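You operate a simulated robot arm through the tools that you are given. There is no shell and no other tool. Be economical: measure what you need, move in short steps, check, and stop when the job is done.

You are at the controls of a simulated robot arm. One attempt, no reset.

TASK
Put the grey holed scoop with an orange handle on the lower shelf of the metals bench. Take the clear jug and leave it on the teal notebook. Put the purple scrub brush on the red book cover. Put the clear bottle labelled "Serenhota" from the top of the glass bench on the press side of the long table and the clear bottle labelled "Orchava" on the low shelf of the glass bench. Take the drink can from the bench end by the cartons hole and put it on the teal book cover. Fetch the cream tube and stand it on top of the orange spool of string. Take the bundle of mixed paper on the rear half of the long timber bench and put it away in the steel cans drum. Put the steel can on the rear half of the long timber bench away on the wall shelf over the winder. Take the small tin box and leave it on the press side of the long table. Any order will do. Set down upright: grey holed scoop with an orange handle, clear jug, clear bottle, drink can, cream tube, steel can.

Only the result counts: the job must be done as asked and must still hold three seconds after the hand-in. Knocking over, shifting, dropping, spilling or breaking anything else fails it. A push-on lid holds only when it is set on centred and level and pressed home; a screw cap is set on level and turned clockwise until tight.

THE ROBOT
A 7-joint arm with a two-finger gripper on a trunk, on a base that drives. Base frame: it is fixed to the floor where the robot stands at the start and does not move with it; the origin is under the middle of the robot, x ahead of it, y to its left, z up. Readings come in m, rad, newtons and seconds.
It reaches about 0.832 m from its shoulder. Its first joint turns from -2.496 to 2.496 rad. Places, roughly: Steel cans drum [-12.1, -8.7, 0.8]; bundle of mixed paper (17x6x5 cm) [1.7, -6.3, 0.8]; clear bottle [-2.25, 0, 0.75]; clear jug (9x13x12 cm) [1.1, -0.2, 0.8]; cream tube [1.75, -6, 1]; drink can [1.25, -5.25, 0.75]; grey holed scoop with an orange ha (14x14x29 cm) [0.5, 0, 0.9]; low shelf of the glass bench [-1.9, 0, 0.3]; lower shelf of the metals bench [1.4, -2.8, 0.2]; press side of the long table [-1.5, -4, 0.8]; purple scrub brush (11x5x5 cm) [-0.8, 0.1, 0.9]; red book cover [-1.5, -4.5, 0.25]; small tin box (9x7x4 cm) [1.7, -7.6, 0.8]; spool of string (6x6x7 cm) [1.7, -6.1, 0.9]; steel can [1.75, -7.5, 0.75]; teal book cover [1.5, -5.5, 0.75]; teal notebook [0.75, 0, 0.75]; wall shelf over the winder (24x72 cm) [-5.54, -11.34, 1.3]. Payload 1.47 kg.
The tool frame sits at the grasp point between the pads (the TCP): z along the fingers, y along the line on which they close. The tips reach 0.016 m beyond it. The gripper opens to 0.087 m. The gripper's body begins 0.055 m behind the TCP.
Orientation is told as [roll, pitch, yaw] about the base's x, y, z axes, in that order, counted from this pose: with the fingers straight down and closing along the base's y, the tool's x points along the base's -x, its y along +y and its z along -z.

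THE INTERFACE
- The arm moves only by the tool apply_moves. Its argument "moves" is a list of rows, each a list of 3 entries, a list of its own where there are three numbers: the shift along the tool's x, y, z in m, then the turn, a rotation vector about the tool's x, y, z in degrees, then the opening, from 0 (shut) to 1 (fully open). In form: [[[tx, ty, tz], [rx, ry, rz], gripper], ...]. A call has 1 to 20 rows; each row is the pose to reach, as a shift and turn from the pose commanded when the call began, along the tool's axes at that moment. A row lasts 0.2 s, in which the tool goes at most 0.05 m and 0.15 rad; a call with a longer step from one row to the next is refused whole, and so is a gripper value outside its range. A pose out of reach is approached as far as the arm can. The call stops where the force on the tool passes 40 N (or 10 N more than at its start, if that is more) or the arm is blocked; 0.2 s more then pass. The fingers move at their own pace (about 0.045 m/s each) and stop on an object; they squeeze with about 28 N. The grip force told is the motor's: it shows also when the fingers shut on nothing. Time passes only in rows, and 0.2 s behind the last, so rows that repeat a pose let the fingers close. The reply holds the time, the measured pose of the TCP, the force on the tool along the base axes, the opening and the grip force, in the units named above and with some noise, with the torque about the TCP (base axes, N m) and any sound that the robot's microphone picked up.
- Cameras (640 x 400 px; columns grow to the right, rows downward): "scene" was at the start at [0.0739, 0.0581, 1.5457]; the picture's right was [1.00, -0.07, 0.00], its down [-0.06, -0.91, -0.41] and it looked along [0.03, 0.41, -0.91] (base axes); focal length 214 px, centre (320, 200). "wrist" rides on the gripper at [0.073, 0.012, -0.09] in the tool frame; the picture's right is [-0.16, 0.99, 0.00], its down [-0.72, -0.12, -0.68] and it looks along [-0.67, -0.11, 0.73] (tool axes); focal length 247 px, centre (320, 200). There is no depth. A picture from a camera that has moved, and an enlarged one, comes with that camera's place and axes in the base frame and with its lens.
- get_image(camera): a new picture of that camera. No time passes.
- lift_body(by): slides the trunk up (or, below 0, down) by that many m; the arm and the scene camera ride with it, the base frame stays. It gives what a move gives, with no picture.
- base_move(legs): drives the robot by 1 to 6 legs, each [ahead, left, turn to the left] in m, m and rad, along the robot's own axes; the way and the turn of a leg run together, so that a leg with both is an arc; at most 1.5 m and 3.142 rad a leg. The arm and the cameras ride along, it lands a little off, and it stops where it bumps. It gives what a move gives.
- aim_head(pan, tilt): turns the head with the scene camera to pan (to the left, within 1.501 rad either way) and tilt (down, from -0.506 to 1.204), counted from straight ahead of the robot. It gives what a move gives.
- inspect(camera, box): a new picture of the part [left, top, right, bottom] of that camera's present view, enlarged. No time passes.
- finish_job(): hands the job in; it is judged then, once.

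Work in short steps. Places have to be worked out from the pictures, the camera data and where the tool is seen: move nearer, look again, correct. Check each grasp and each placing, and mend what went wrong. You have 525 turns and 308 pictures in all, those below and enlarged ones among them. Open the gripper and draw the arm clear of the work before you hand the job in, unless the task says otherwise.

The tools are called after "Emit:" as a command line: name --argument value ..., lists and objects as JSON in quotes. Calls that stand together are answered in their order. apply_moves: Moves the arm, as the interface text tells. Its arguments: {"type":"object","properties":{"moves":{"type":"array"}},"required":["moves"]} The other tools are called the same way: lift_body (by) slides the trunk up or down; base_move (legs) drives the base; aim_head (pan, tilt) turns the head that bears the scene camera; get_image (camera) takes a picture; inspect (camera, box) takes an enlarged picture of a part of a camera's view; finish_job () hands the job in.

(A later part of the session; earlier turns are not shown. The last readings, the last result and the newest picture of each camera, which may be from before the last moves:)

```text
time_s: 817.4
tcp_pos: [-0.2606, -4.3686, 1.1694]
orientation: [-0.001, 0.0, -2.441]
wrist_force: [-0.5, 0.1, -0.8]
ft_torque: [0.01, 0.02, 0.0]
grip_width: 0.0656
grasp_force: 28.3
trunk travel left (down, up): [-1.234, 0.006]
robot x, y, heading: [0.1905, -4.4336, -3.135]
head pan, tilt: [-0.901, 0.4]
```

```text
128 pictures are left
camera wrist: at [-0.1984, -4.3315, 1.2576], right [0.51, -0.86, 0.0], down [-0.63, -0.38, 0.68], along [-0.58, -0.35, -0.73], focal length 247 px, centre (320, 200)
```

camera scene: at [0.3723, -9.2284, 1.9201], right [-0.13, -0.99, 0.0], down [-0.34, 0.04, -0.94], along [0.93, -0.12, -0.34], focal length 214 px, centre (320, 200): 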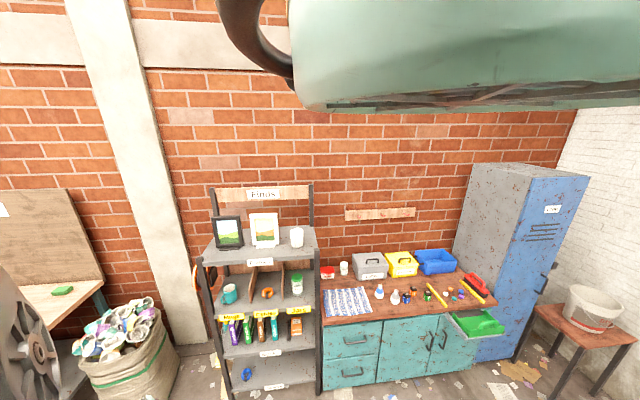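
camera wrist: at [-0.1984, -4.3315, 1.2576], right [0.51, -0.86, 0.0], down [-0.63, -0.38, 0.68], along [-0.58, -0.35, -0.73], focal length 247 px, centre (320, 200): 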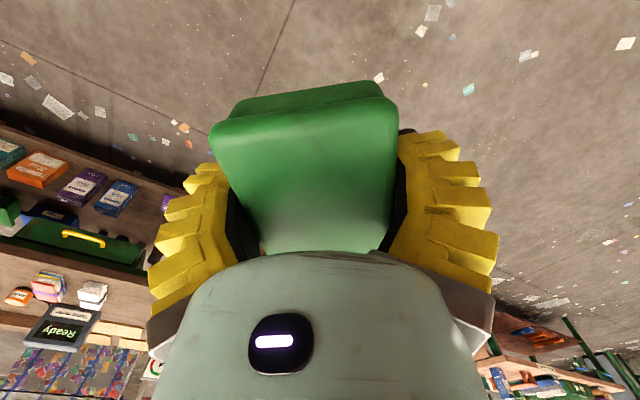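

I turn the wrist 50° so the jaws close along x, then approach the open area of the press side at about (-1.52,-4.21).

Emit:
apply_moves --moves '[[[0, 0, 0], [0, 0, -8], 0], [[0, 0, 0], [0, 0, -16], 0], [[0, 0, 0], [0, 0, -24], 0], [[0, 0, 0], [0, 0, -32], 0], [[0, 0, 0], [0, 0, -40], 0], [[0, 0, 0], [0, 0, -48], 0], [[0, 0, 0], [0, 0, -50], 0]]'

Emit:
base_move --legs '[[0.95, -0.16, 0]]'

Emit:
get_image --camera "wrist"

```text
time_s: 819.0
tcp_pos: [-0.2619, -4.3704, 1.168]
orientation: [-0.002, -0.001, -1.566]
wrist_force: [-0.9, 1.0, -1.2]
ft_torque: [0.02, 0.0, -0.01]
grip_width: 0.066
grasp_force: 27.9
trunk travel left (down, up): [-1.234, 0.006]
robot x, y, heading: [0.1924, -4.4353, -3.138]
head pan, tilt: [-0.901, 0.4]
```

```text
time_s: 824.0
tcp_pos: [-1.2005, -4.2116, 1.1691]
orientation: [-0.002, -0.001, -1.57]
wrist_force: [-0.8, -0.3, -0.3]
ft_torque: [0.0, -0.01, -0.01]
grip_width: 0.0659
grasp_force: 28.5
trunk travel left (down, up): [-1.234, 0.006]
robot x, y, heading: [-0.7504, -4.2756, -3.142]
head pan, tilt: [-0.901, 0.4]
```

```text
127 pictures are left
camera wrist: at [-1.189, -4.1392, 1.2577], right [0.99, -0.16, 0.0], down [-0.11, -0.72, 0.68], along [-0.11, -0.67, -0.73], focal length 247 px, centre (320, 200)
```

wrist: 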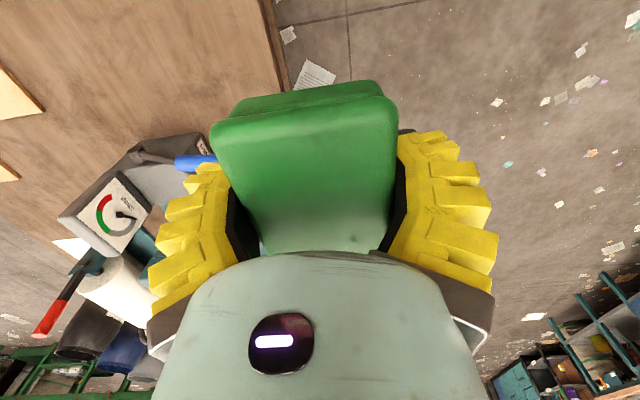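

Open table surface ahead-left as expected. I move 0.32 further in and lower.

Emit:
base_move --legs '[[0.32, -0.01, 0]]'

Emit:
lift_body --by -0.22

Emit:
get_image --camera "wrist"

```text
time_s: 826.1
tcp_pos: [-1.5197, -4.2016, 1.1696]
orientation: [-0.001, -0.001, -1.571]
wrist_force: [0.0, -0.1, -1.2]
ft_torque: [0.01, -0.02, 0.02]
grip_width: 0.0657
grasp_force: 27.7
trunk travel left (down, up): [-1.234, 0.006]
robot x, y, heading: [-1.0676, -4.2646, -3.14]
head pan, tilt: [-0.901, 0.4]
```

```text
time_s: 828.4
tcp_pos: [-1.5208, -4.2015, 0.949]
orientation: [-0.002, -0.002, -1.575]
wrist_force: [0.0, -0.3, -1.4]
ft_torque: [-0.03, -0.01, -0.01]
grip_width: 0.0656
grasp_force: 27.6
trunk travel left (down, up): [-1.014, 0.226]
robot x, y, heading: [-1.0658, -4.2653, -3.141]
head pan, tilt: [-0.901, 0.4]
```

```text
126 pictures are left
camera wrist: at [-1.5083, -4.1292, 1.0377], right [0.99, -0.16, 0.0], down [-0.12, -0.72, 0.68], along [-0.11, -0.67, -0.73], focal length 247 px, centre (320, 200)
```

wrist: 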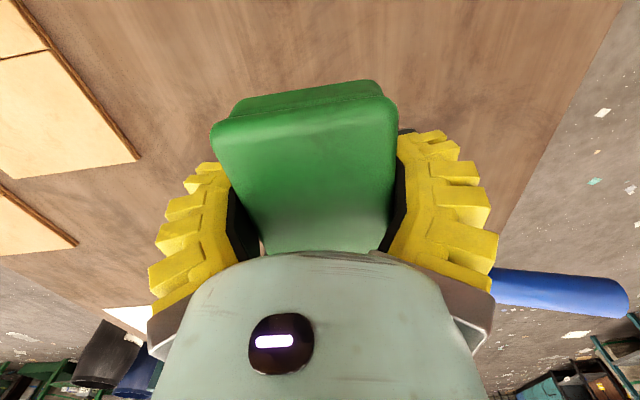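

Clear. Lower to contact.

Emit:
lift_body --by -0.1

Emit:
lift_body --by -0.012

Emit:
lift_body --by -0.006

```text
time_s: 829.8
tcp_pos: [-1.5192, -4.2013, 0.8498]
orientation: [-0.003, -0.002, -1.571]
wrist_force: [0.1, -0.8, -1.2]
ft_torque: [-0.02, 0.01, -0.01]
grip_width: 0.0657
grasp_force: 28.1
trunk travel left (down, up): [-0.914, 0.326]
robot x, y, heading: [-1.0666, -4.2693, -3.142]
head pan, tilt: [-0.901, 0.4]
```

```text
time_s: 830.4
tcp_pos: [-1.5211, -4.2022, 0.8371]
orientation: [-0.002, -0.004, -1.572]
wrist_force: [0.1, 0.2, -1.1]
ft_torque: [0.02, -0.01, -0.03]
grip_width: 0.0656
grasp_force: 28.3
trunk travel left (down, up): [-0.902, 0.338]
robot x, y, heading: [-1.0669, -4.2646, -3.138]
head pan, tilt: [-0.901, 0.4]
```

```text
time_s: 830.9
tcp_pos: [-1.5199, -4.2008, 0.8295]
orientation: [-0.002, -0.003, -1.574]
wrist_force: [0.3, -0.7, -0.8]
ft_torque: [-0.01, 0.01, 0.01]
grip_width: 0.0656
grasp_force: 28.1
trunk travel left (down, up): [-0.896, 0.344]
robot x, y, heading: [-1.0699, -4.2686, -3.139]
head pan, tilt: [-0.901, 0.4]
```

Emit:
lift_body --by -0.006

Emit:
lift_body --by -0.005

Emit:
lift_body --by -0.005

```text
time_s: 831.5
tcp_pos: [-1.5193, -4.2018, 0.8247]
orientation: [-0.001, -0.004, -1.573]
wrist_force: [0.0, -0.2, -0.7]
ft_torque: [0.02, 0.01, 0.02]
grip_width: 0.0655
grasp_force: 28.0
trunk travel left (down, up): [-0.89, 0.35]
robot x, y, heading: [-1.0655, -4.2638, -3.139]
head pan, tilt: [-0.901, 0.4]
```

```text
time_s: 832.0
tcp_pos: [-1.5201, -4.2022, 0.8207]
orientation: [-0.003, -0.002, -1.573]
wrist_force: [-0.8, 0.2, -0.8]
ft_torque: [0.03, 0.01, -0.02]
grip_width: 0.0657
grasp_force: 27.6
trunk travel left (down, up): [-0.885, 0.355]
robot x, y, heading: [-1.068, -4.2656, -3.141]
head pan, tilt: [-0.901, 0.4]
```

```text
time_s: 832.5
tcp_pos: [-1.5207, -4.2026, 0.8142]
orientation: [-0.001, -0.002, -1.572]
wrist_force: [0.2, -0.8, -1.0]
ft_torque: [0.02, 0.01, -0.01]
grip_width: 0.0656
grasp_force: 27.5
trunk travel left (down, up): [-0.88, 0.36]
robot x, y, heading: [-1.0682, -4.2666, -3.137]
head pan, tilt: [-0.901, 0.4]
```

Emit:
lift_body --by -0.005

Emit:
lift_body --by -0.005

Emit:
get_image --camera "wrist"

```text
time_s: 833.0
tcp_pos: [-1.5193, -4.2015, 0.8118]
orientation: [0.001, -0.003, -1.572]
wrist_force: [2.9, -1.0, 15.1]
ft_torque: [0.04, -0.23, -0.06]
grip_width: 0.0653
grasp_force: 27.8
trunk travel left (down, up): [-0.877, 0.363]
robot x, y, heading: [-1.0684, -4.265, -3.141]
head pan, tilt: [-0.901, 0.4]
stopped: the force on the tool passed its limit at 57 N (the readings are from after the stop); the commanded pose is now the measured one
```

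```text
time_s: 833.3
tcp_pos: [-1.5199, -4.2019, 0.8129]
orientation: [0.003, -0.003, -1.573]
wrist_force: [4.0, -0.6, 17.9]
ft_torque: [0.15, -0.12, -0.07]
grip_width: 0.0652
grasp_force: 28.4
trunk travel left (down, up): [-0.876, 0.364]
robot x, y, heading: [-1.0683, -4.2712, -3.142]
head pan, tilt: [-0.901, 0.4]
stopped: the force on the tool passed its limit at 55 N (the readings are from after the stop); the commanded pose is now the measured one
```

```text
125 pictures are left
camera wrist: at [-1.5092, -4.1291, 0.9013], right [0.99, -0.16, 0.0], down [-0.12, -0.72, 0.68], along [-0.11, -0.67, -0.73], focal length 247 px, centre (320, 200)
```

wrist: 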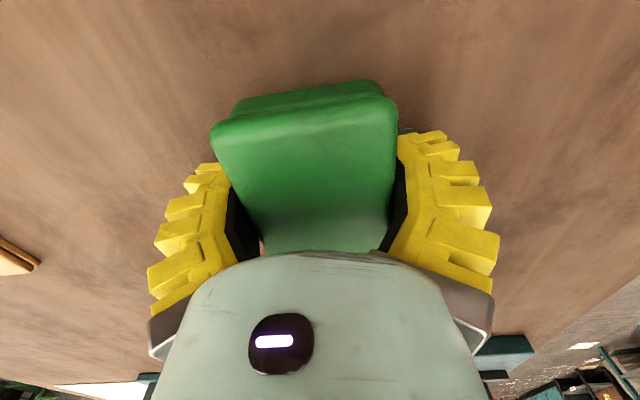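

Contact. Relax 3 mm, open, and rise.

Emit:
lift_body --by 0.003

Emit:
apply_moves --moves '[[[0, 0, 0], [0, 0, 0], 0.85], [[0, 0, 0], [0, 0, 0], 1], [[0, 0, 0], [0, 0, 0], 1]]'

Emit:
lift_body --by 0.36

Emit:
get_image --camera "wrist"

```text
time_s: 833.8
tcp_pos: [-1.5182, -4.201, 0.8136]
orientation: [0.005, -0.003, -1.573]
wrist_force: [-0.4, 0.1, -1.3]
ft_torque: [0.01, 0.0, 0.03]
grip_width: 0.0657
grasp_force: 27.7
trunk travel left (down, up): [-0.879, 0.361]
robot x, y, heading: [-1.0696, -4.2694, -3.14]
head pan, tilt: [-0.901, 0.4]
```

```text
time_s: 834.6
tcp_pos: [-1.5184, -4.2021, 0.8142]
orientation: [0.004, -0.003, -1.573]
wrist_force: [-0.5, -0.2, -0.4]
ft_torque: [0.05, -0.02, -0.03]
grip_width: 0.0869
grasp_force: 0.0
trunk travel left (down, up): [-0.879, 0.361]
robot x, y, heading: [-1.0665, -4.2638, -3.141]
head pan, tilt: [-0.901, 0.4]
```

```text
time_s: 838.1
tcp_pos: [-1.519, -4.2017, 1.1745]
orientation: [0.007, -0.004, -1.572]
wrist_force: [0.0, -0.1, -0.5]
ft_torque: [0.01, -0.01, -0.02]
grip_width: 0.087
grasp_force: 0.1
trunk travel left (down, up): [-1.239, 0.001]
robot x, y, heading: [-1.068, -4.2705, -3.142]
head pan, tilt: [-0.901, 0.4]
```

```text
124 pictures are left
camera wrist: at [-1.5078, -4.1291, 1.2635], right [0.99, -0.16, 0.01], down [-0.12, -0.72, 0.68], along [-0.1, -0.67, -0.73], focal length 247 px, centre (320, 200)
```

wrist: 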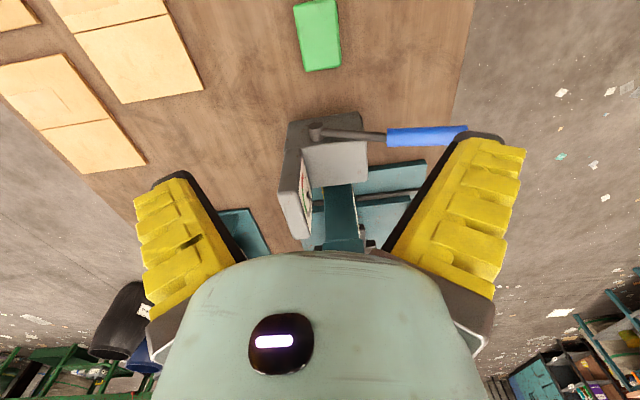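

Tin box sits on the press-side (east half) of the table. Next the bottles: I drive out, north to the glass bench, and face it.

Emit:
base_move --legs '[[-0.65, 0, 0], [0, -1.45, 0], [0, -1.45, 0], [0, 0, -1.57], [0.05, 1.1, 0]]'

Emit:
apply_moves --moves '[[[0, 0, 0], [0, 0, -8], 1], [[0, 0, 0], [0, 0, -16], 1], [[0, 0, 0], [0, 0, -24], 1], [[0, 0, 0], [0, 0, -32], 1], [[0, 0, 0], [0, 0, -40], 1], [[0, 0, 0], [0, 0, -48], 1], [[0, 0, 0], [0, 0, -56], 1], [[0, 0, 0], [0, 0, -64], 1], [[0, 0, 0], [0, 0, -72], 1], [[0, 0, 0], [0, 0, -80], 1], [[0, 0, 0], [0, 0, -84], 1]]'

Emit:
apply_moves --moves '[[[0.01, 0, -0.02], [0, 8, 0], 1], [[0.02, 0, -0.04], [0, 16, 0], 1], [[0.03, 0, -0.06], [0, 24, 0], 1], [[0.04, 0, -0.08], [0, 32, 0], 1], [[0.05, 0, -0.1], [0, 40, 0], 1], [[0.06, 0, -0.12], [0, 48, 0], 1], [[0.07, 0, -0.14], [0, 56, 0], 1], [[0.08, 0, -0.16], [0, 64, 0], 1], [[0.09, 0, -0.18], [0, 72, 0], 1], [[0.1, 0, -0.2], [0, 75, 0], 1]]'

Emit:
get_image --camera "wrist"

```text
time_s: 864.5
tcp_pos: [-1.4539, -0.8596, 1.1743]
orientation: [0.005, -0.003, 3.14]
wrist_force: [-0.1, 0.3, 0.4]
ft_torque: [-0.02, -0.01, 0.0]
grip_width: 0.0869
grasp_force: 0.1
trunk travel left (down, up): [-1.239, 0.001]
robot x, y, heading: [-1.52, -1.3105, 1.569]
head pan, tilt: [-0.901, 0.4]
```

```text
time_s: 866.9
tcp_pos: [-1.4578, -0.8713, 1.1808]
orientation: [-0.003, -0.022, -1.822]
wrist_force: [0.1, -0.2, -1.1]
ft_torque: [0.0, 0.02, 0.03]
grip_width: 0.087
grasp_force: 0.0
out of reach, approached as far as the arm can: row 9, 10, 11
trunk travel left (down, up): [-1.239, 0.001]
robot x, y, heading: [-1.5179, -1.3125, 1.575]
head pan, tilt: [-0.901, 0.4]
```

```text
time_s: 869.0
tcp_pos: [-1.4315, -0.7699, 1.3788]
orientation: [-0.016, 1.287, -1.836]
wrist_force: [0.0, 0.0, 0.2]
ft_torque: [-0.01, 0.01, 0.0]
grip_width: 0.087
grasp_force: 0.0
trunk travel left (down, up): [-1.239, 0.001]
robot x, y, heading: [-1.5189, -1.3078, 1.575]
head pan, tilt: [-0.901, 0.4]
```

```text
123 pictures are left
camera wrist: at [-1.4374, -0.8365, 1.4738], right [0.95, -0.29, -0.16], down [-0.33, -0.8, -0.5], along [0.02, 0.53, -0.85], focal length 247 px, centre (320, 200)
```

wrist: 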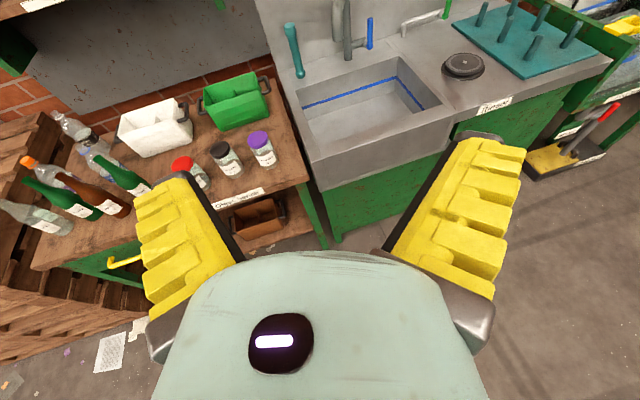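

Bottles are to the left. I move 0.75 m left and look.

Emit:
base_move --legs '[[0, 0.7, 0]]'

Emit:
get_image --camera "wrist"

```text
time_s: 872.9
tcp_pos: [-2.1314, -0.7709, 1.3787]
orientation: [-0.013, 1.286, -1.83]
wrist_force: [-0.1, -0.3, 0.0]
ft_torque: [-0.02, 0.0, -0.01]
grip_width: 0.0869
grasp_force: 0.2
trunk travel left (down, up): [-1.239, 0.001]
robot x, y, heading: [-2.2209, -1.3176, 1.574]
head pan, tilt: [-0.901, 0.4]
```

```text
122 pictures are left
camera wrist: at [-2.1365, -0.8381, 1.4735], right [0.95, -0.28, -0.15], down [-0.32, -0.8, -0.5], along [0.02, 0.53, -0.85], focal length 247 px, centre (320, 200)
```

wrist: 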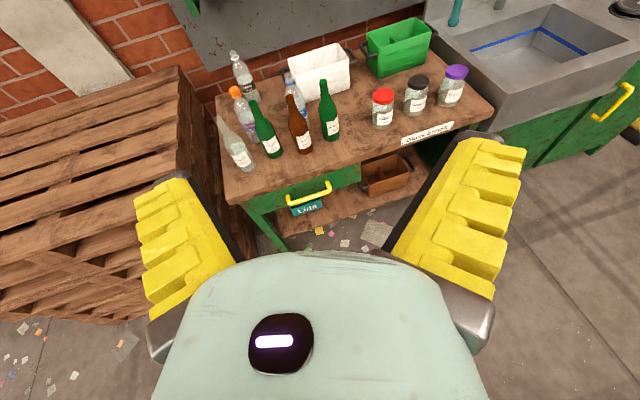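

Excellent view of all bottles. I zoom to read the labels.

Emit:
inspect --camera "wrist" --box '[205, 40, 365, 180]'

```text
2.86 times, centred on (285, 110) of wrist
camera zoom: at [-2.1365, -0.8381, 1.4735], right [0.95, -0.28, -0.15], down [-0.32, -0.8, -0.5], along [0.02, 0.53, -0.85], focal length 706 px, centre (420, 457)
```

zoom: 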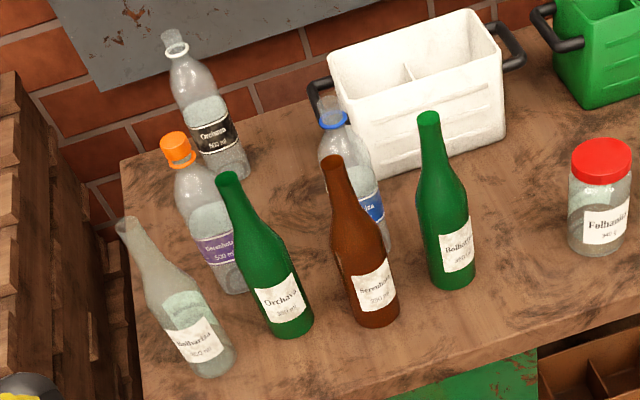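

Labels read: clear "Orchava" (black label) is the rear-left bottle at ≈(-2.25,0.225); clear "Serenhota" (orange cap, purple label) at ≈(-2.276,-0.04) behind the front row. I'll take Serenhota by its cap/neck from above: pitch the tool to vertical.

Emit:
apply_moves --moves '[[[-0.022, 0, -0.004], [0, -8, 0], 1], [[-0.044, 0, -0.008], [0, -16, 0], 1], [[-0.066, 0, -0.011], [0, -24, 0], 1], [[-0.088, 0, -0.015], [0, -32, 0], 1], [[-0.11, 0, -0.019], [0, -40, 0], 1], [[-0.132, 0, -0.023], [0, -48, 0], 1], [[-0.154, 0, -0.026], [0, -56, 0], 1], [[-0.176, 0, -0.03], [0, -64, 0], 1], [[-0.2, 0, -0.034], [0, -72, 0], 1], [[-0.217, 0, -0.037], [0, -73.7, 0], 1]]'

Emit:
base_move --legs '[[0.45, 0.1, 0]]'

Emit:
get_image --camera "wrist"

```text
time_s: 875.1
tcp_pos: [-2.1564, -0.865, 1.1808]
orientation: [-0.004, 0.0, -1.818]
wrist_force: [0.5, 0.7, -0.6]
ft_torque: [0.01, 0.02, -0.03]
grip_width: 0.0869
grasp_force: 0.0
trunk travel left (down, up): [-1.239, 0.001]
robot x, y, heading: [-2.2169, -1.3127, 1.575]
head pan, tilt: [-0.901, 0.4]
```

```text
time_s: 877.9
tcp_pos: [-2.2573, -0.4182, 1.1808]
orientation: [-0.003, -0.003, -1.818]
wrist_force: [0.3, 0.0, 0.0]
ft_torque: [0.01, -0.01, 0.03]
grip_width: 0.087
grasp_force: 0.1
trunk travel left (down, up): [-1.239, 0.001]
robot x, y, heading: [-2.3206, -0.8647, 1.573]
head pan, tilt: [-0.901, 0.4]
```

```text
120 pictures are left
camera wrist: at [-2.2285, -0.3511, 1.2699], right [0.92, -0.4, 0.0], down [-0.29, -0.67, 0.68], along [-0.27, -0.62, -0.73], focal length 247 px, centre (320, 200)
```

wrist: 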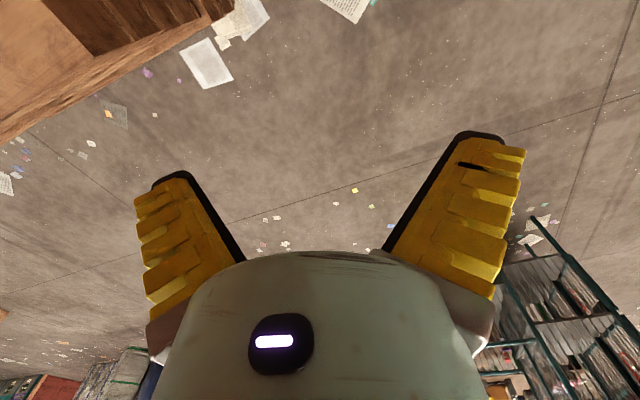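

Drive over Serenhota and look down/back.

Emit:
base_move --legs '[[0.378, 0.019, 0]]'

Emit:
get_image --camera "wrist"

```text
time_s: 880.2
tcp_pos: [-2.276, -0.0411, 1.1812]
orientation: [-0.004, -0.002, -1.821]
wrist_force: [-0.4, -0.1, 0.9]
ft_torque: [-0.02, 0.0, -0.03]
grip_width: 0.0871
grasp_force: 0.0
trunk travel left (down, up): [-1.239, 0.001]
robot x, y, heading: [-2.3413, -0.4896, 1.577]
head pan, tilt: [-0.901, 0.4]
```

```text
119 pictures are left
camera wrist: at [-2.2465, 0.0265, 1.2699], right [0.92, -0.4, 0.0], down [-0.29, -0.67, 0.68], along [-0.27, -0.62, -0.73], focal length 247 px, centre (320, 200)
```

wrist: 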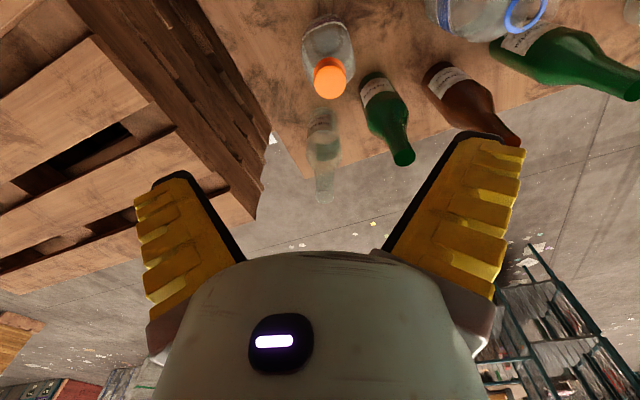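

Cap top is at (-2.268,-0.047,1.013). I shift 1 cm and lower to z≈0.985.

Emit:
apply_moves --moves '[[[-0.004, 0.0097, 0], [0, 0, 0], 1], [[-0.004, 0.0097, 0], [0, 0, 0], 1]]'

Emit:
lift_body --by -0.13

Emit:
get_image --camera "wrist"

```text
time_s: 880.9
tcp_pos: [-2.2664, -0.0467, 1.1801]
orientation: [-0.004, -0.002, -1.822]
wrist_force: [0.0, 0.3, 0.3]
ft_torque: [-0.02, 0.0, 0.01]
grip_width: 0.087
grasp_force: 0.0
trunk travel left (down, up): [-1.239, 0.001]
robot x, y, heading: [-2.3393, -0.4889, 1.568]
head pan, tilt: [-0.901, 0.4]
```

```text
time_s: 882.4
tcp_pos: [-2.2662, -0.0456, 1.0509]
orientation: [-0.003, -0.002, -1.823]
wrist_force: [-0.4, -0.7, 0.2]
ft_torque: [-0.02, 0.01, -0.03]
grip_width: 0.0869
grasp_force: 0.0
trunk travel left (down, up): [-1.109, 0.131]
robot x, y, heading: [-2.339, -0.489, 1.57]
head pan, tilt: [-0.901, 0.4]
```

```text
118 pictures are left
camera wrist: at [-2.2378, 0.0206, 1.1399], right [0.92, -0.4, 0.0], down [-0.29, -0.67, 0.68], along [-0.27, -0.62, -0.73], focal length 247 px, centre (320, 200)
```

wrist: 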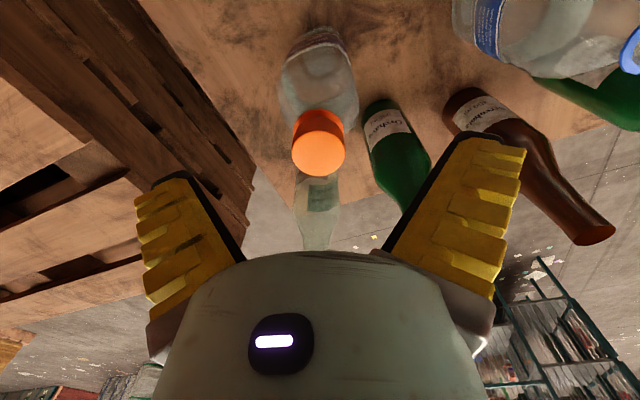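

Cap is centred. Lower 6.5 cm and close on the cap/neck.

Emit:
lift_body --by -0.068

Emit:
apply_moves --moves '[[[0, 0, 0], [0, 0, 0], 0.6], [[0, 0, 0], [0, 0, 0], 0.3], [[0, 0, 0], [0, 0, 0], 0], [[0, 0, 0], [0, 0, 0], 0], [[0, 0, 0], [0, 0, 0], 0], [[0, 0, 0], [0, 0, 0], 0]]'

Emit:
get_image --camera "wrist"

```text
time_s: 883.5
tcp_pos: [-2.2669, -0.0465, 0.9835]
orientation: [-0.004, -0.002, -1.822]
wrist_force: [0.3, 0.3, -0.3]
ft_torque: [0.03, 0.04, 0.0]
grip_width: 0.0868
grasp_force: 0.1
trunk travel left (down, up): [-1.041, 0.199]
robot x, y, heading: [-2.3392, -0.4887, 1.575]
head pan, tilt: [-0.901, 0.4]
```

```text
time_s: 884.9
tcp_pos: [-2.2683, -0.0448, 0.984]
orientation: [-0.006, -0.001, -1.822]
wrist_force: [-2.4, -4.7, 20.4]
ft_torque: [-0.59, 0.18, -0.02]
grip_width: 0.0256
grasp_force: 28.1
trunk travel left (down, up): [-1.041, 0.199]
robot x, y, heading: [-2.3398, -0.4858, 1.572]
head pan, tilt: [-0.901, 0.4]
```

```text
117 pictures are left
camera wrist: at [-2.2383, 0.0214, 1.0726], right [0.92, -0.4, 0.0], down [-0.29, -0.67, 0.68], along [-0.27, -0.62, -0.73], focal length 247 px, centre (320, 200)
```

wrist: 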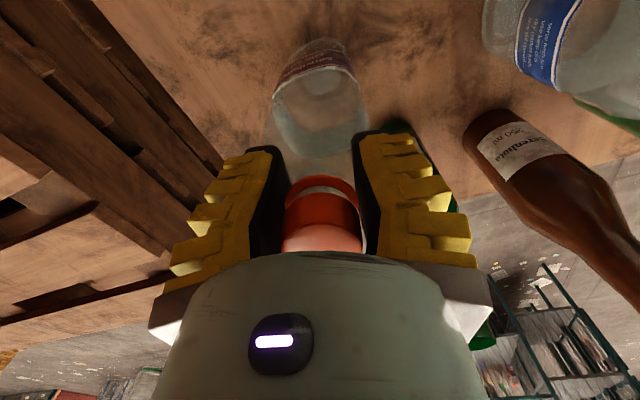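

Gripped (25.6 mm). Lift gently 0.15 and check.

Emit:
lift_body --by 0.05

Emit:
lift_body --by 0.14

Emit:
get_image --camera "wrist"

```text
time_s: 885.8
tcp_pos: [-2.2674, -0.0462, 1.0323]
orientation: [-0.003, -0.001, -1.822]
wrist_force: [0.4, -0.4, 0.0]
ft_torque: [-0.02, -0.01, -0.03]
grip_width: 0.013
grasp_force: 27.9
trunk travel left (down, up): [-1.091, 0.149]
robot x, y, heading: [-2.3385, -0.4875, 1.573]
head pan, tilt: [-0.901, 0.4]
```

```text
time_s: 887.5
tcp_pos: [-2.2667, -0.0477, 1.1738]
orientation: [-0.004, -0.002, -1.821]
wrist_force: [0.3, -0.2, 0.2]
ft_torque: [0.01, 0.03, 0.0]
grip_width: 0.013
grasp_force: 28.0
trunk travel left (down, up): [-1.231, 0.009]
robot x, y, heading: [-2.3418, -0.4889, 1.57]
head pan, tilt: [-0.901, 0.4]
```

```text
116 pictures are left
camera wrist: at [-2.2378, 0.0205, 1.2617], right [0.92, -0.4, 0.0], down [-0.29, -0.67, 0.68], along [-0.27, -0.62, -0.73], focal length 247 px, centre (320, 200)
```

wrist: 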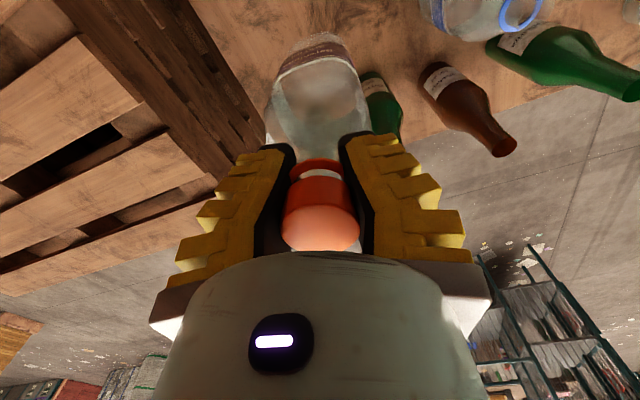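

Bottle is in the hand. I raise the arm another 0.25 so it clears the front row, then back off.

Emit:
apply_moves --moves '[[[0, 0, -0.03], [0, 0, 0], 0], [[0, 0, -0.06], [0, 0, 0], 0], [[0, 0, -0.09], [0, 0, 0], 0], [[0, 0, -0.12], [0, 0, 0], 0], [[0, 0, -0.15], [0, 0, 0], 0], [[0, 0, -0.18], [0, 0, 0], 0], [[0, 0, -0.21], [0, 0, 0], 0], [[0, 0, -0.24], [0, 0, 0], 0]]'

Emit:
get_image --camera "wrist"

```text
time_s: 889.3
tcp_pos: [-2.2665, -0.0467, 1.4136]
orientation: [-0.003, 0.0, -1.82]
wrist_force: [-0.4, 0.5, -1.0]
ft_torque: [0.03, 0.0, 0.02]
grip_width: 0.0131
grasp_force: 27.2
trunk travel left (down, up): [-1.231, 0.009]
robot x, y, heading: [-2.3392, -0.4873, 1.567]
head pan, tilt: [-0.901, 0.4]
```

```text
115 pictures are left
camera wrist: at [-2.2371, 0.0211, 1.5019], right [0.92, -0.4, 0.0], down [-0.29, -0.67, 0.68], along [-0.27, -0.62, -0.73], focal length 247 px, centre (320, 200)
```

wrist: 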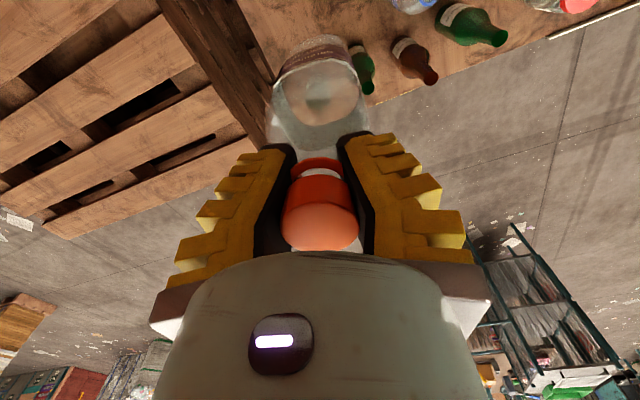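

Stable. Drive to the long table's east side and turn to face it.

Emit:
base_move --legs '[[-0.95, 0, 0], [0, -1.45, 0], [-1.4, -0.3, 0], [-1.35, -0.05, 0], [0, 0, 1.57]]'

Emit:
get_image --camera "wrist"

```text
time_s: 918.0
tcp_pos: [-0.9888, -4.1192, 1.4114]
orientation: [-0.002, -0.002, -0.25]
wrist_force: [1.0, 0.2, 0.0]
ft_torque: [-0.05, 0.0, 0.0]
grip_width: 0.0144
grasp_force: 27.0
trunk travel left (down, up): [-1.231, 0.009]
robot x, y, heading: [-0.5473, -4.192, -3.139]
head pan, tilt: [-0.901, 0.4]
```

```text
114 pictures are left
camera wrist: at [-1.0565, -4.0901, 1.5012], right [0.4, 0.92, 0.0], down [0.67, -0.29, 0.68], along [0.62, -0.27, -0.73], focal length 247 px, centre (320, 200)
```

wrist: 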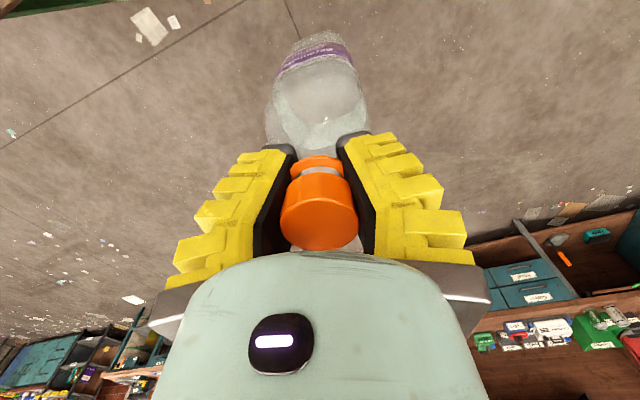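

Held. I move over the free spot (-1.38,-4.22) on the table's front half.

Emit:
base_move --legs '[[0.391, 0.101, 0]]'

Emit:
lift_body --by -0.25

Emit:
get_image --camera "wrist"

```text
time_s: 920.5
tcp_pos: [-1.3797, -4.2207, 1.413]
orientation: [-0.004, -0.001, -0.247]
wrist_force: [0.3, -0.6, -0.8]
ft_torque: [-0.04, 0.0, -0.01]
grip_width: 0.0145
grasp_force: 28.2
trunk travel left (down, up): [-1.231, 0.009]
robot x, y, heading: [-0.9359, -4.2898, -3.137]
head pan, tilt: [-0.901, 0.4]
```

```text
time_s: 923.0
tcp_pos: [-1.3798, -4.2196, 1.1629]
orientation: [-0.004, -0.002, -0.248]
wrist_force: [-0.7, 0.6, -0.4]
ft_torque: [-0.02, 0.0, 0.02]
grip_width: 0.0145
grasp_force: 28.1
trunk travel left (down, up): [-0.981, 0.259]
robot x, y, heading: [-0.9372, -4.2926, -3.139]
head pan, tilt: [-0.901, 0.4]
```

```text
113 pictures are left
camera wrist: at [-1.4476, -4.1904, 1.2512], right [0.4, 0.92, 0.0], down [0.67, -0.29, 0.68], along [0.62, -0.27, -0.73], focal length 247 px, centre (320, 200)
```

wrist: 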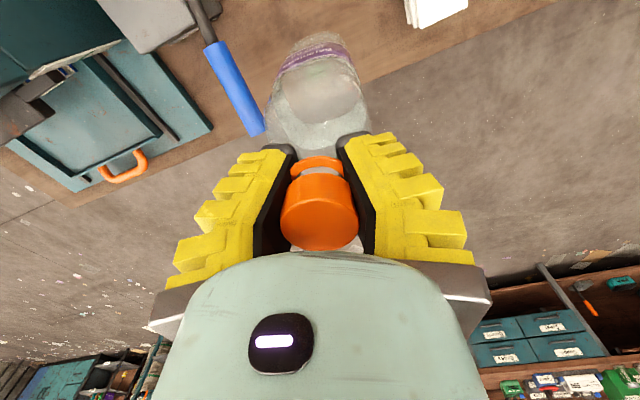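

Base is over the free spot. I lower in steps to contact.

Emit:
lift_body --by -0.1

Emit:
apply_moves --moves '[[[0, 0, 0.02], [0, 0, 0], 0], [[0, 0, 0.04], [0, 0, 0], 0], [[0, 0, 0.045], [0, 0, 0], 0], [[0, 0, 0.045], [0, 0, 0], 0]]'

Emit:
get_image --camera "wrist"

```text
time_s: 924.4
tcp_pos: [-1.3807, -4.2211, 1.0625]
orientation: [-0.004, -0.003, -0.248]
wrist_force: [0.6, -0.5, -0.8]
ft_torque: [0.0, 0.01, 0.01]
grip_width: 0.0147
grasp_force: 27.8
trunk travel left (down, up): [-0.881, 0.359]
robot x, y, heading: [-0.9373, -4.292, -3.138]
head pan, tilt: [-0.901, 0.4]
```

```text
time_s: 925.4
tcp_pos: [-1.3797, -4.2201, 1.017]
orientation: [-0.003, -0.002, -0.249]
wrist_force: [0.1, -0.5, -0.3]
ft_torque: [-0.01, 0.02, -0.01]
grip_width: 0.0144
grasp_force: 28.0
trunk travel left (down, up): [-0.881, 0.359]
robot x, y, heading: [-0.9369, -4.2915, -3.137]
head pan, tilt: [-0.901, 0.4]
```

```text
112 pictures are left
camera wrist: at [-1.4471, -4.1906, 1.1056], right [0.4, 0.92, 0.0], down [0.67, -0.29, 0.68], along [0.62, -0.27, -0.73], focal length 247 px, centre (320, 200)
```

wrist: 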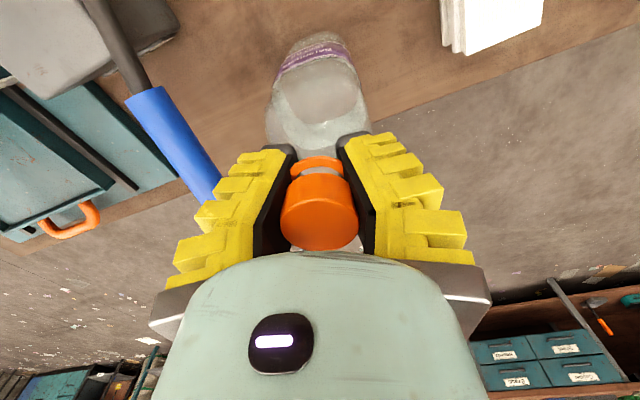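

Emit:
lift_body --by -0.008

Emit:
lift_body --by -0.006

Emit:
lift_body --by -0.006

Emit:
lift_body --by -0.006

```text
time_s: 925.9
tcp_pos: [-1.3791, -4.2191, 1.0094]
orientation: [-0.003, -0.002, -0.247]
wrist_force: [-0.9, -0.5, -0.4]
ft_torque: [0.03, 0.02, 0.03]
grip_width: 0.0144
grasp_force: 27.9
trunk travel left (down, up): [-0.873, 0.367]
robot x, y, heading: [-0.9381, -4.2915, -3.14]
head pan, tilt: [-0.901, 0.4]
```

```text
time_s: 926.5
tcp_pos: [-1.3794, -4.2202, 1.0028]
orientation: [-0.003, -0.001, -0.246]
wrist_force: [0.5, 0.1, -0.2]
ft_torque: [0.0, 0.0, 0.01]
grip_width: 0.0145
grasp_force: 28.5
trunk travel left (down, up): [-0.867, 0.373]
robot x, y, heading: [-0.9378, -4.2952, -3.142]
head pan, tilt: [-0.901, 0.4]
```

```text
time_s: 927.0
tcp_pos: [-1.3794, -4.2203, 0.997]
orientation: [-0.004, -0.001, -0.247]
wrist_force: [-0.1, -0.6, 0.3]
ft_torque: [-0.01, -0.02, -0.03]
grip_width: 0.0142
grasp_force: 27.6
trunk travel left (down, up): [-0.861, 0.379]
robot x, y, heading: [-0.9381, -4.289, -3.137]
head pan, tilt: [-0.901, 0.4]
```

```text
time_s: 927.6
tcp_pos: [-1.3799, -4.2195, 0.9916]
orientation: [-0.003, -0.001, -0.248]
wrist_force: [3.6, -0.8, 17.5]
ft_torque: [-0.07, -0.22, -0.01]
grip_width: 0.0147
grasp_force: 28.2
trunk travel left (down, up): [-0.855, 0.385]
robot x, y, heading: [-0.9362, -4.2922, -3.139]
head pan, tilt: [-0.901, 0.4]
```

Contact at z≈0.992. Relax 3 mm, open gradually, then rise.

Emit:
lift_body --by 0.004

Emit:
apply_moves --moves '[[[0, 0, 0], [0, 0, 0], 0.25], [[0, 0, 0], [0, 0, 0], 0.4], [[0, 0, 0], [0, 0, 0], 0.7], [[0, 0, 0], [0, 0, 0], 1], [[0, 0, 0], [0, 0, 0], 1], [[0, 0, 0], [0, 0, 0], 1]]'

Emit:
get_image --camera "wrist"

```text
time_s: 928.1
tcp_pos: [-1.3796, -4.2206, 0.9954]
orientation: [-0.004, 0.0, -0.249]
wrist_force: [-0.9, -0.6, 0.1]
ft_torque: [0.02, -0.02, -0.01]
grip_width: 0.0149
grasp_force: 27.8
trunk travel left (down, up): [-0.859, 0.381]
robot x, y, heading: [-0.9386, -4.2926, -3.135]
head pan, tilt: [-0.901, 0.4]
```

```text
time_s: 929.5
tcp_pos: [-1.3794, -4.2204, 0.9941]
orientation: [-0.003, -0.003, -0.248]
wrist_force: [-1.2, 0.1, 0.0]
ft_torque: [0.01, -0.01, -0.01]
grip_width: 0.0872
grasp_force: 0.0
trunk travel left (down, up): [-0.859, 0.381]
robot x, y, heading: [-0.9398, -4.2907, -3.142]
head pan, tilt: [-0.901, 0.4]
```

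```text
111 pictures are left
camera wrist: at [-1.4471, -4.1905, 1.0837], right [0.4, 0.92, 0.0], down [0.67, -0.29, 0.68], along [0.62, -0.27, -0.73], focal length 247 px, centre (320, 200)
```

wrist: 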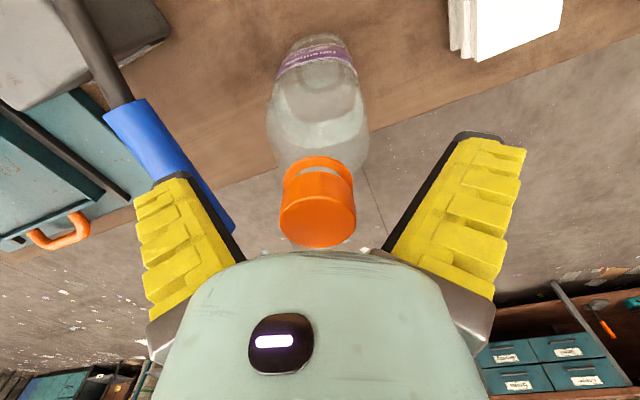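

Bottle stands. Rise 0.36 and check.

Emit:
lift_body --by 0.36

Emit:
get_image --camera "wrist"

```text
time_s: 933.0
tcp_pos: [-1.3789, -4.2193, 1.3546]
orientation: [-0.005, -0.003, -0.249]
wrist_force: [0.3, -0.1, 0.0]
ft_torque: [0.0, -0.01, -0.04]
grip_width: 0.087
grasp_force: 0.1
trunk travel left (down, up): [-1.219, 0.021]
robot x, y, heading: [-0.9343, -4.2897, -3.142]
head pan, tilt: [-0.901, 0.4]
```

```text
110 pictures are left
camera wrist: at [-1.4471, -4.1905, 1.4437], right [0.4, 0.92, 0.0], down [0.67, -0.29, 0.68], along [0.62, -0.27, -0.73], focal length 247 px, centre (320, 200)
```

wrist: 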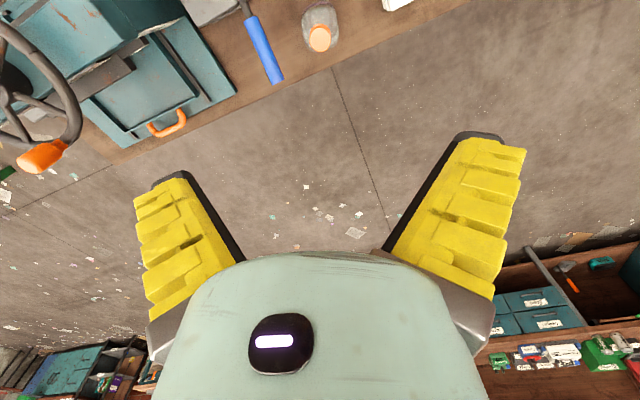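

Serenhota stands on the press side. Last: Orchava. I drive back to the glass bench and set the tool to ~25° below horizontal.

Emit:
base_move --legs '[[-0.45, 0, 0], [0, 0, -1.57], [1.4, 0, 0], [1.45, 0, 0], [0, 1.4, 0]]'

Emit:
apply_moves --moves '[[[0.01, 0, 0], [0, 8, 0], 1], [[0.02, 0, 0], [0, 16, 0], 1], [[0.03, 0, 0], [0, 24, 0], 1], [[0.04, 0, 0], [0, 32, 0], 1], [[0.05, 0, 0], [0, 40, 0], 1], [[0.06, 0, 0], [0, 48, 0], 1], [[0.07, 0, 0], [0, 56, 0], 1], [[0.08, 0, 0], [0, 64, 0], 1], [[0.08, 0, 0], [0, 65, 0], 1]]'

Emit:
get_image --camera "wrist"

```text
time_s: 959.5
tcp_pos: [-1.8575, -1.014, 1.3549]
orientation: [-0.003, -0.002, -1.815]
wrist_force: [0.5, 0.1, 0.4]
ft_torque: [0.01, 0.02, 0.01]
grip_width: 0.0869
grasp_force: 0.1
trunk travel left (down, up): [-1.219, 0.021]
robot x, y, heading: [-1.9291, -1.4559, 1.579]
head pan, tilt: [-0.901, 0.4]
```

```text
time_s: 961.5
tcp_pos: [-1.8383, -0.9389, 1.3521]
orientation: [-0.015, 1.125, -1.825]
wrist_force: [-0.4, -0.5, -0.1]
ft_torque: [-0.02, -0.01, 0.02]
grip_width: 0.087
grasp_force: 0.0
trunk travel left (down, up): [-1.219, 0.021]
robot x, y, heading: [-1.9243, -1.4529, 1.58]
head pan, tilt: [-0.901, 0.4]
```

```text
109 pictures are left
camera wrist: at [-1.8384, -0.9913, 1.4562], right [0.94, -0.3, -0.15], down [-0.34, -0.87, -0.36], along [-0.02, 0.39, -0.92], focal length 247 px, centre (320, 200)
```

wrist: 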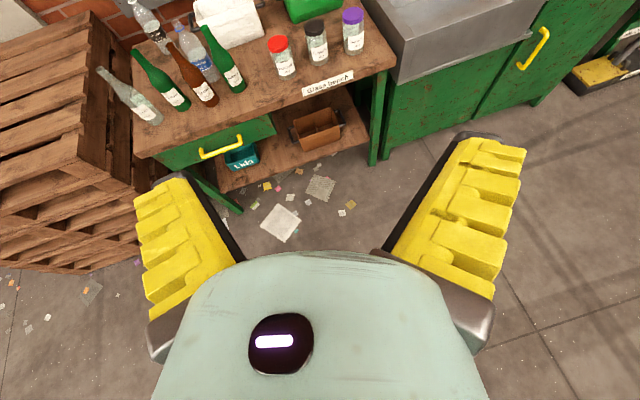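

Low shelf: teal box at x≈-2.15, crate x -1.89…-1.61; a drawer hangs over x<-1.93. I'll first move Orchava (neck grip) to the bench front, then regrasp it at mid-body for the shelf. Approach to look at its cap.

Emit:
base_move --legs '[[0.65, 0.47, 0]]'

Emit:
get_image --camera "wrist"

```text
time_s: 965.8
tcp_pos: [-2.3106, -0.2799, 1.3549]
orientation: [-0.009, 1.133, -1.829]
wrist_force: [0.0, -0.4, 0.8]
ft_torque: [-0.02, 0.0, -0.03]
grip_width: 0.087
grasp_force: 0.1
trunk travel left (down, up): [-1.219, 0.021]
robot x, y, heading: [-2.4024, -0.798, 1.571]
head pan, tilt: [-0.901, 0.4]
```

```text
108 pictures are left
camera wrist: at [-2.3116, -0.3313, 1.4581], right [0.94, -0.31, -0.15], down [-0.34, -0.87, -0.37], along [-0.01, 0.39, -0.92], focal length 247 px, centre (320, 200)
```

wrist: 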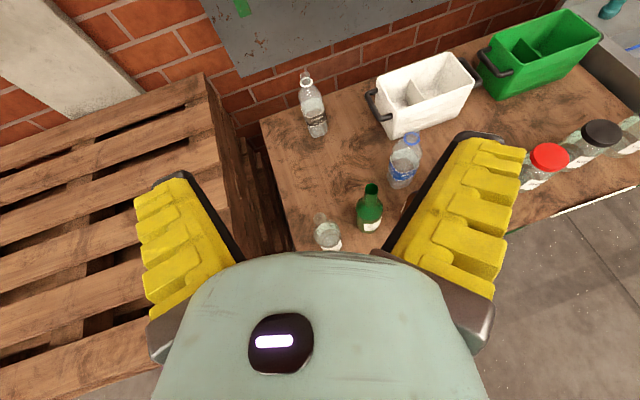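

Orchava: cap top (-2.25,0.179,1.009). I move to a pre-grasp point 0.12 m back along the tool axis and lower.

Emit:
base_move --legs '[[0.353, -0.03, 0]]'

Emit:
lift_body --by -0.25

Emit:
get_image --camera "wrist"

```text
time_s: 968.1
tcp_pos: [-2.2817, 0.0741, 1.3552]
orientation: [-0.009, 1.134, -1.827]
wrist_force: [0.4, 0.0, -1.1]
ft_torque: [0.02, -0.01, -0.02]
grip_width: 0.087
grasp_force: 0.0
trunk travel left (down, up): [-1.219, 0.021]
robot x, y, heading: [-2.3769, -0.4432, 1.569]
head pan, tilt: [-0.901, 0.4]
```

```text
time_s: 970.7
tcp_pos: [-2.2828, 0.0738, 1.1045]
orientation: [-0.009, 1.135, -1.827]
wrist_force: [0.0, -0.2, 0.0]
ft_torque: [0.03, -0.02, -0.03]
grip_width: 0.0872
grasp_force: 0.0
trunk travel left (down, up): [-0.969, 0.271]
robot x, y, heading: [-2.371, -0.446, 1.574]
head pan, tilt: [-0.901, 0.4]
```

```text
107 pictures are left
camera wrist: at [-2.2826, 0.0216, 1.2081], right [0.94, -0.31, -0.15], down [-0.34, -0.87, -0.37], along [-0.01, 0.39, -0.92], focal length 247 px, centre (320, 200)
```

wrist: 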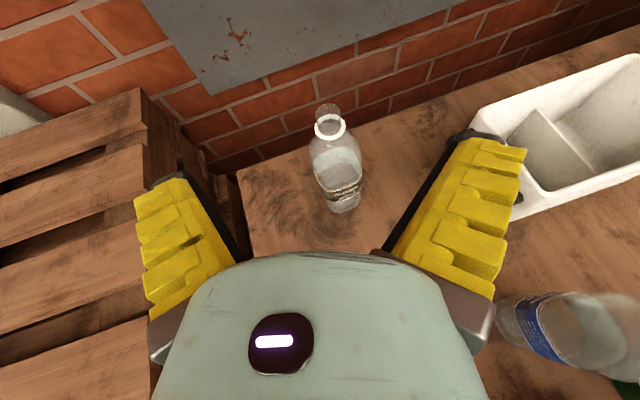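

Neck ring at z≈1.0, bottle at (-2.248,0.178). I lower 0.055 and advance along the tool axis 0.10, then look.

Emit:
lift_body --by -0.055

Emit:
apply_moves --moves '[[[0, 0, 0.03], [0, 0, 0], 1], [[0, 0, 0.06], [0, 0, 0], 1], [[0, 0, 0.09], [0, 0, 0], 1], [[0, 0, 0.1], [0, 0, 0], 1]]'

Emit:
get_image --camera "wrist"

```text
time_s: 971.7
tcp_pos: [-2.2822, 0.0737, 1.0508]
orientation: [-0.008, 1.133, -1.826]
wrist_force: [0.6, -0.4, 0.2]
ft_torque: [0.0, -0.02, 0.02]
grip_width: 0.0869
grasp_force: 0.1
trunk travel left (down, up): [-0.914, 0.326]
robot x, y, heading: [-2.3752, -0.4426, 1.572]
head pan, tilt: [-0.901, 0.4]
```

```text
time_s: 972.7
tcp_pos: [-2.2601, 0.1619, 1.0088]
orientation: [-0.011, 1.134, -1.829]
wrist_force: [0.0, 0.7, 0.1]
ft_torque: [0.02, 0.0, 0.02]
grip_width: 0.0871
grasp_force: 0.0
trunk travel left (down, up): [-0.914, 0.326]
robot x, y, heading: [-2.3732, -0.4455, 1.573]
head pan, tilt: [-0.901, 0.4]
```

```text
106 pictures are left
camera wrist: at [-2.2603, 0.1098, 1.1113], right [0.94, -0.31, -0.15], down [-0.34, -0.86, -0.37], along [-0.01, 0.4, -0.92], focal length 247 px, centre (320, 200)
```

wrist: 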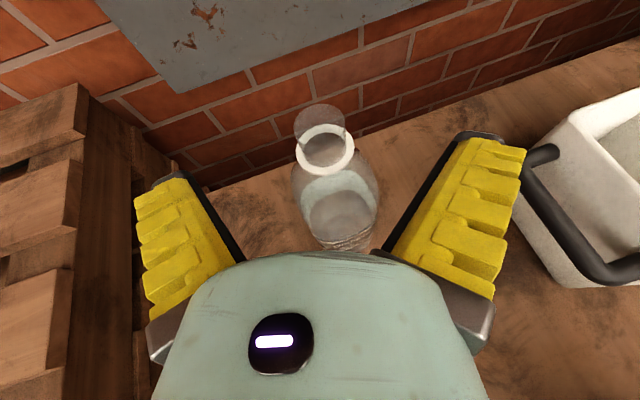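

Nearly there: advance 3 cm, 5 mm right, lower 1 cm, close on the neck.

Emit:
apply_moves --moves '[[[-0.005, 0.005, 0.02], [0, 0, 0], 1], [[-0.01, 0.005, 0.033], [0, 0, 0], 1], [[-0.01, 0.005, 0.033], [0, 0, 0], 1]]'

Emit:
apply_moves --moves '[[[0, 0, 0], [0, 0, 0], 0.6], [[0, 0, 0], [0, 0, 0], 0.3], [[0, 0, 0], [0, 0, 0], 0], [[0, 0, 0], [0, 0, 0], 0], [[0, 0, 0], [0, 0, 0], 0], [[0, 0, 0], [0, 0, 0], 0]]'

Emit:
get_image --camera "wrist"

```text
time_s: 973.5
tcp_pos: [-2.2482, 0.1858, 0.9825]
orientation: [-0.008, 1.134, -1.828]
wrist_force: [-1.1, -0.1, 0.1]
ft_torque: [0.0, -0.01, -0.02]
grip_width: 0.0869
grasp_force: 0.0
trunk travel left (down, up): [-0.914, 0.326]
robot x, y, heading: [-2.3729, -0.4476, 1.574]
head pan, tilt: [-0.901, 0.4]
```

```text
time_s: 974.9
tcp_pos: [-2.2478, 0.1868, 0.9857]
orientation: [-0.01, 1.139, -1.827]
wrist_force: [-0.5, 0.4, 7.5]
ft_torque: [0.24, -0.06, 0.01]
grip_width: 0.0291
grasp_force: 27.7
trunk travel left (down, up): [-0.914, 0.326]
robot x, y, heading: [-2.3719, -0.4431, 1.574]
head pan, tilt: [-0.901, 0.4]
```

```text
105 pictures are left
camera wrist: at [-2.2491, 0.1345, 1.0893], right [0.94, -0.31, -0.15], down [-0.34, -0.86, -0.37], along [-0.01, 0.4, -0.92], focal length 247 px, centre (320, 200)
```

wrist: 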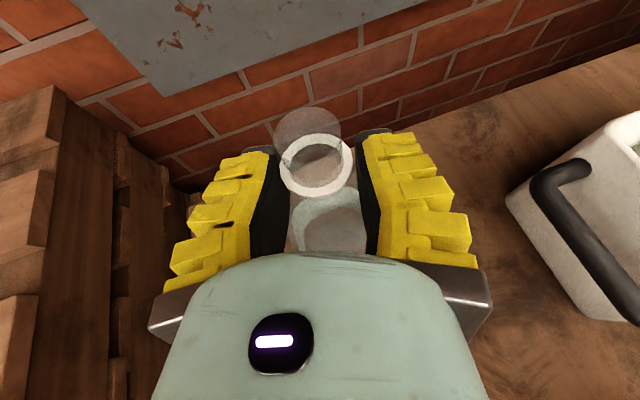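

Gripped (29 mm). Lift and check.

Emit:
lift_body --by 0.04

Emit:
lift_body --by 0.25

Emit:
get_image --camera "wrist"

```text
time_s: 975.7
tcp_pos: [-2.2482, 0.185, 1.024]
orientation: [-0.008, 1.133, -1.826]
wrist_force: [0.4, -0.2, -0.8]
ft_torque: [-0.01, -0.04, 0.0]
grip_width: 0.0136
grasp_force: 27.8
trunk travel left (down, up): [-0.954, 0.286]
robot x, y, heading: [-2.3781, -0.4477, 1.572]
head pan, tilt: [-0.901, 0.4]
```

```text
time_s: 978.3
tcp_pos: [-2.2482, 0.1847, 1.2743]
orientation: [-0.01, 1.131, -1.827]
wrist_force: [-0.4, 0.7, -0.1]
ft_torque: [-0.02, -0.01, 0.0]
grip_width: 0.014
grasp_force: 27.5
trunk travel left (down, up): [-1.204, 0.036]
robot x, y, heading: [-2.376, -0.4461, 1.574]
head pan, tilt: [-0.901, 0.4]
```

```text
104 pictures are left
camera wrist: at [-2.2493, 0.1332, 1.3777], right [0.94, -0.31, -0.15], down [-0.34, -0.87, -0.37], along [-0.01, 0.39, -0.92], focal length 247 px, centre (320, 200)
```

wrist: 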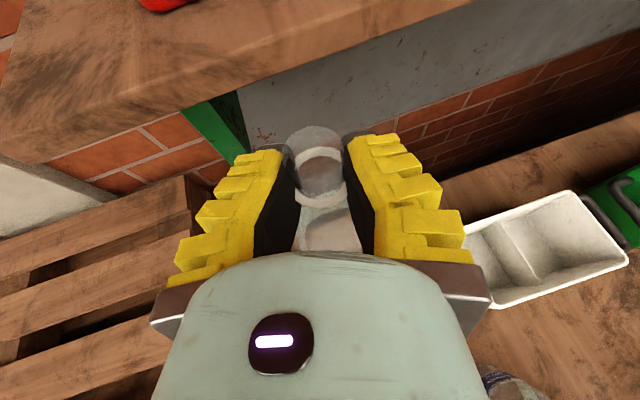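

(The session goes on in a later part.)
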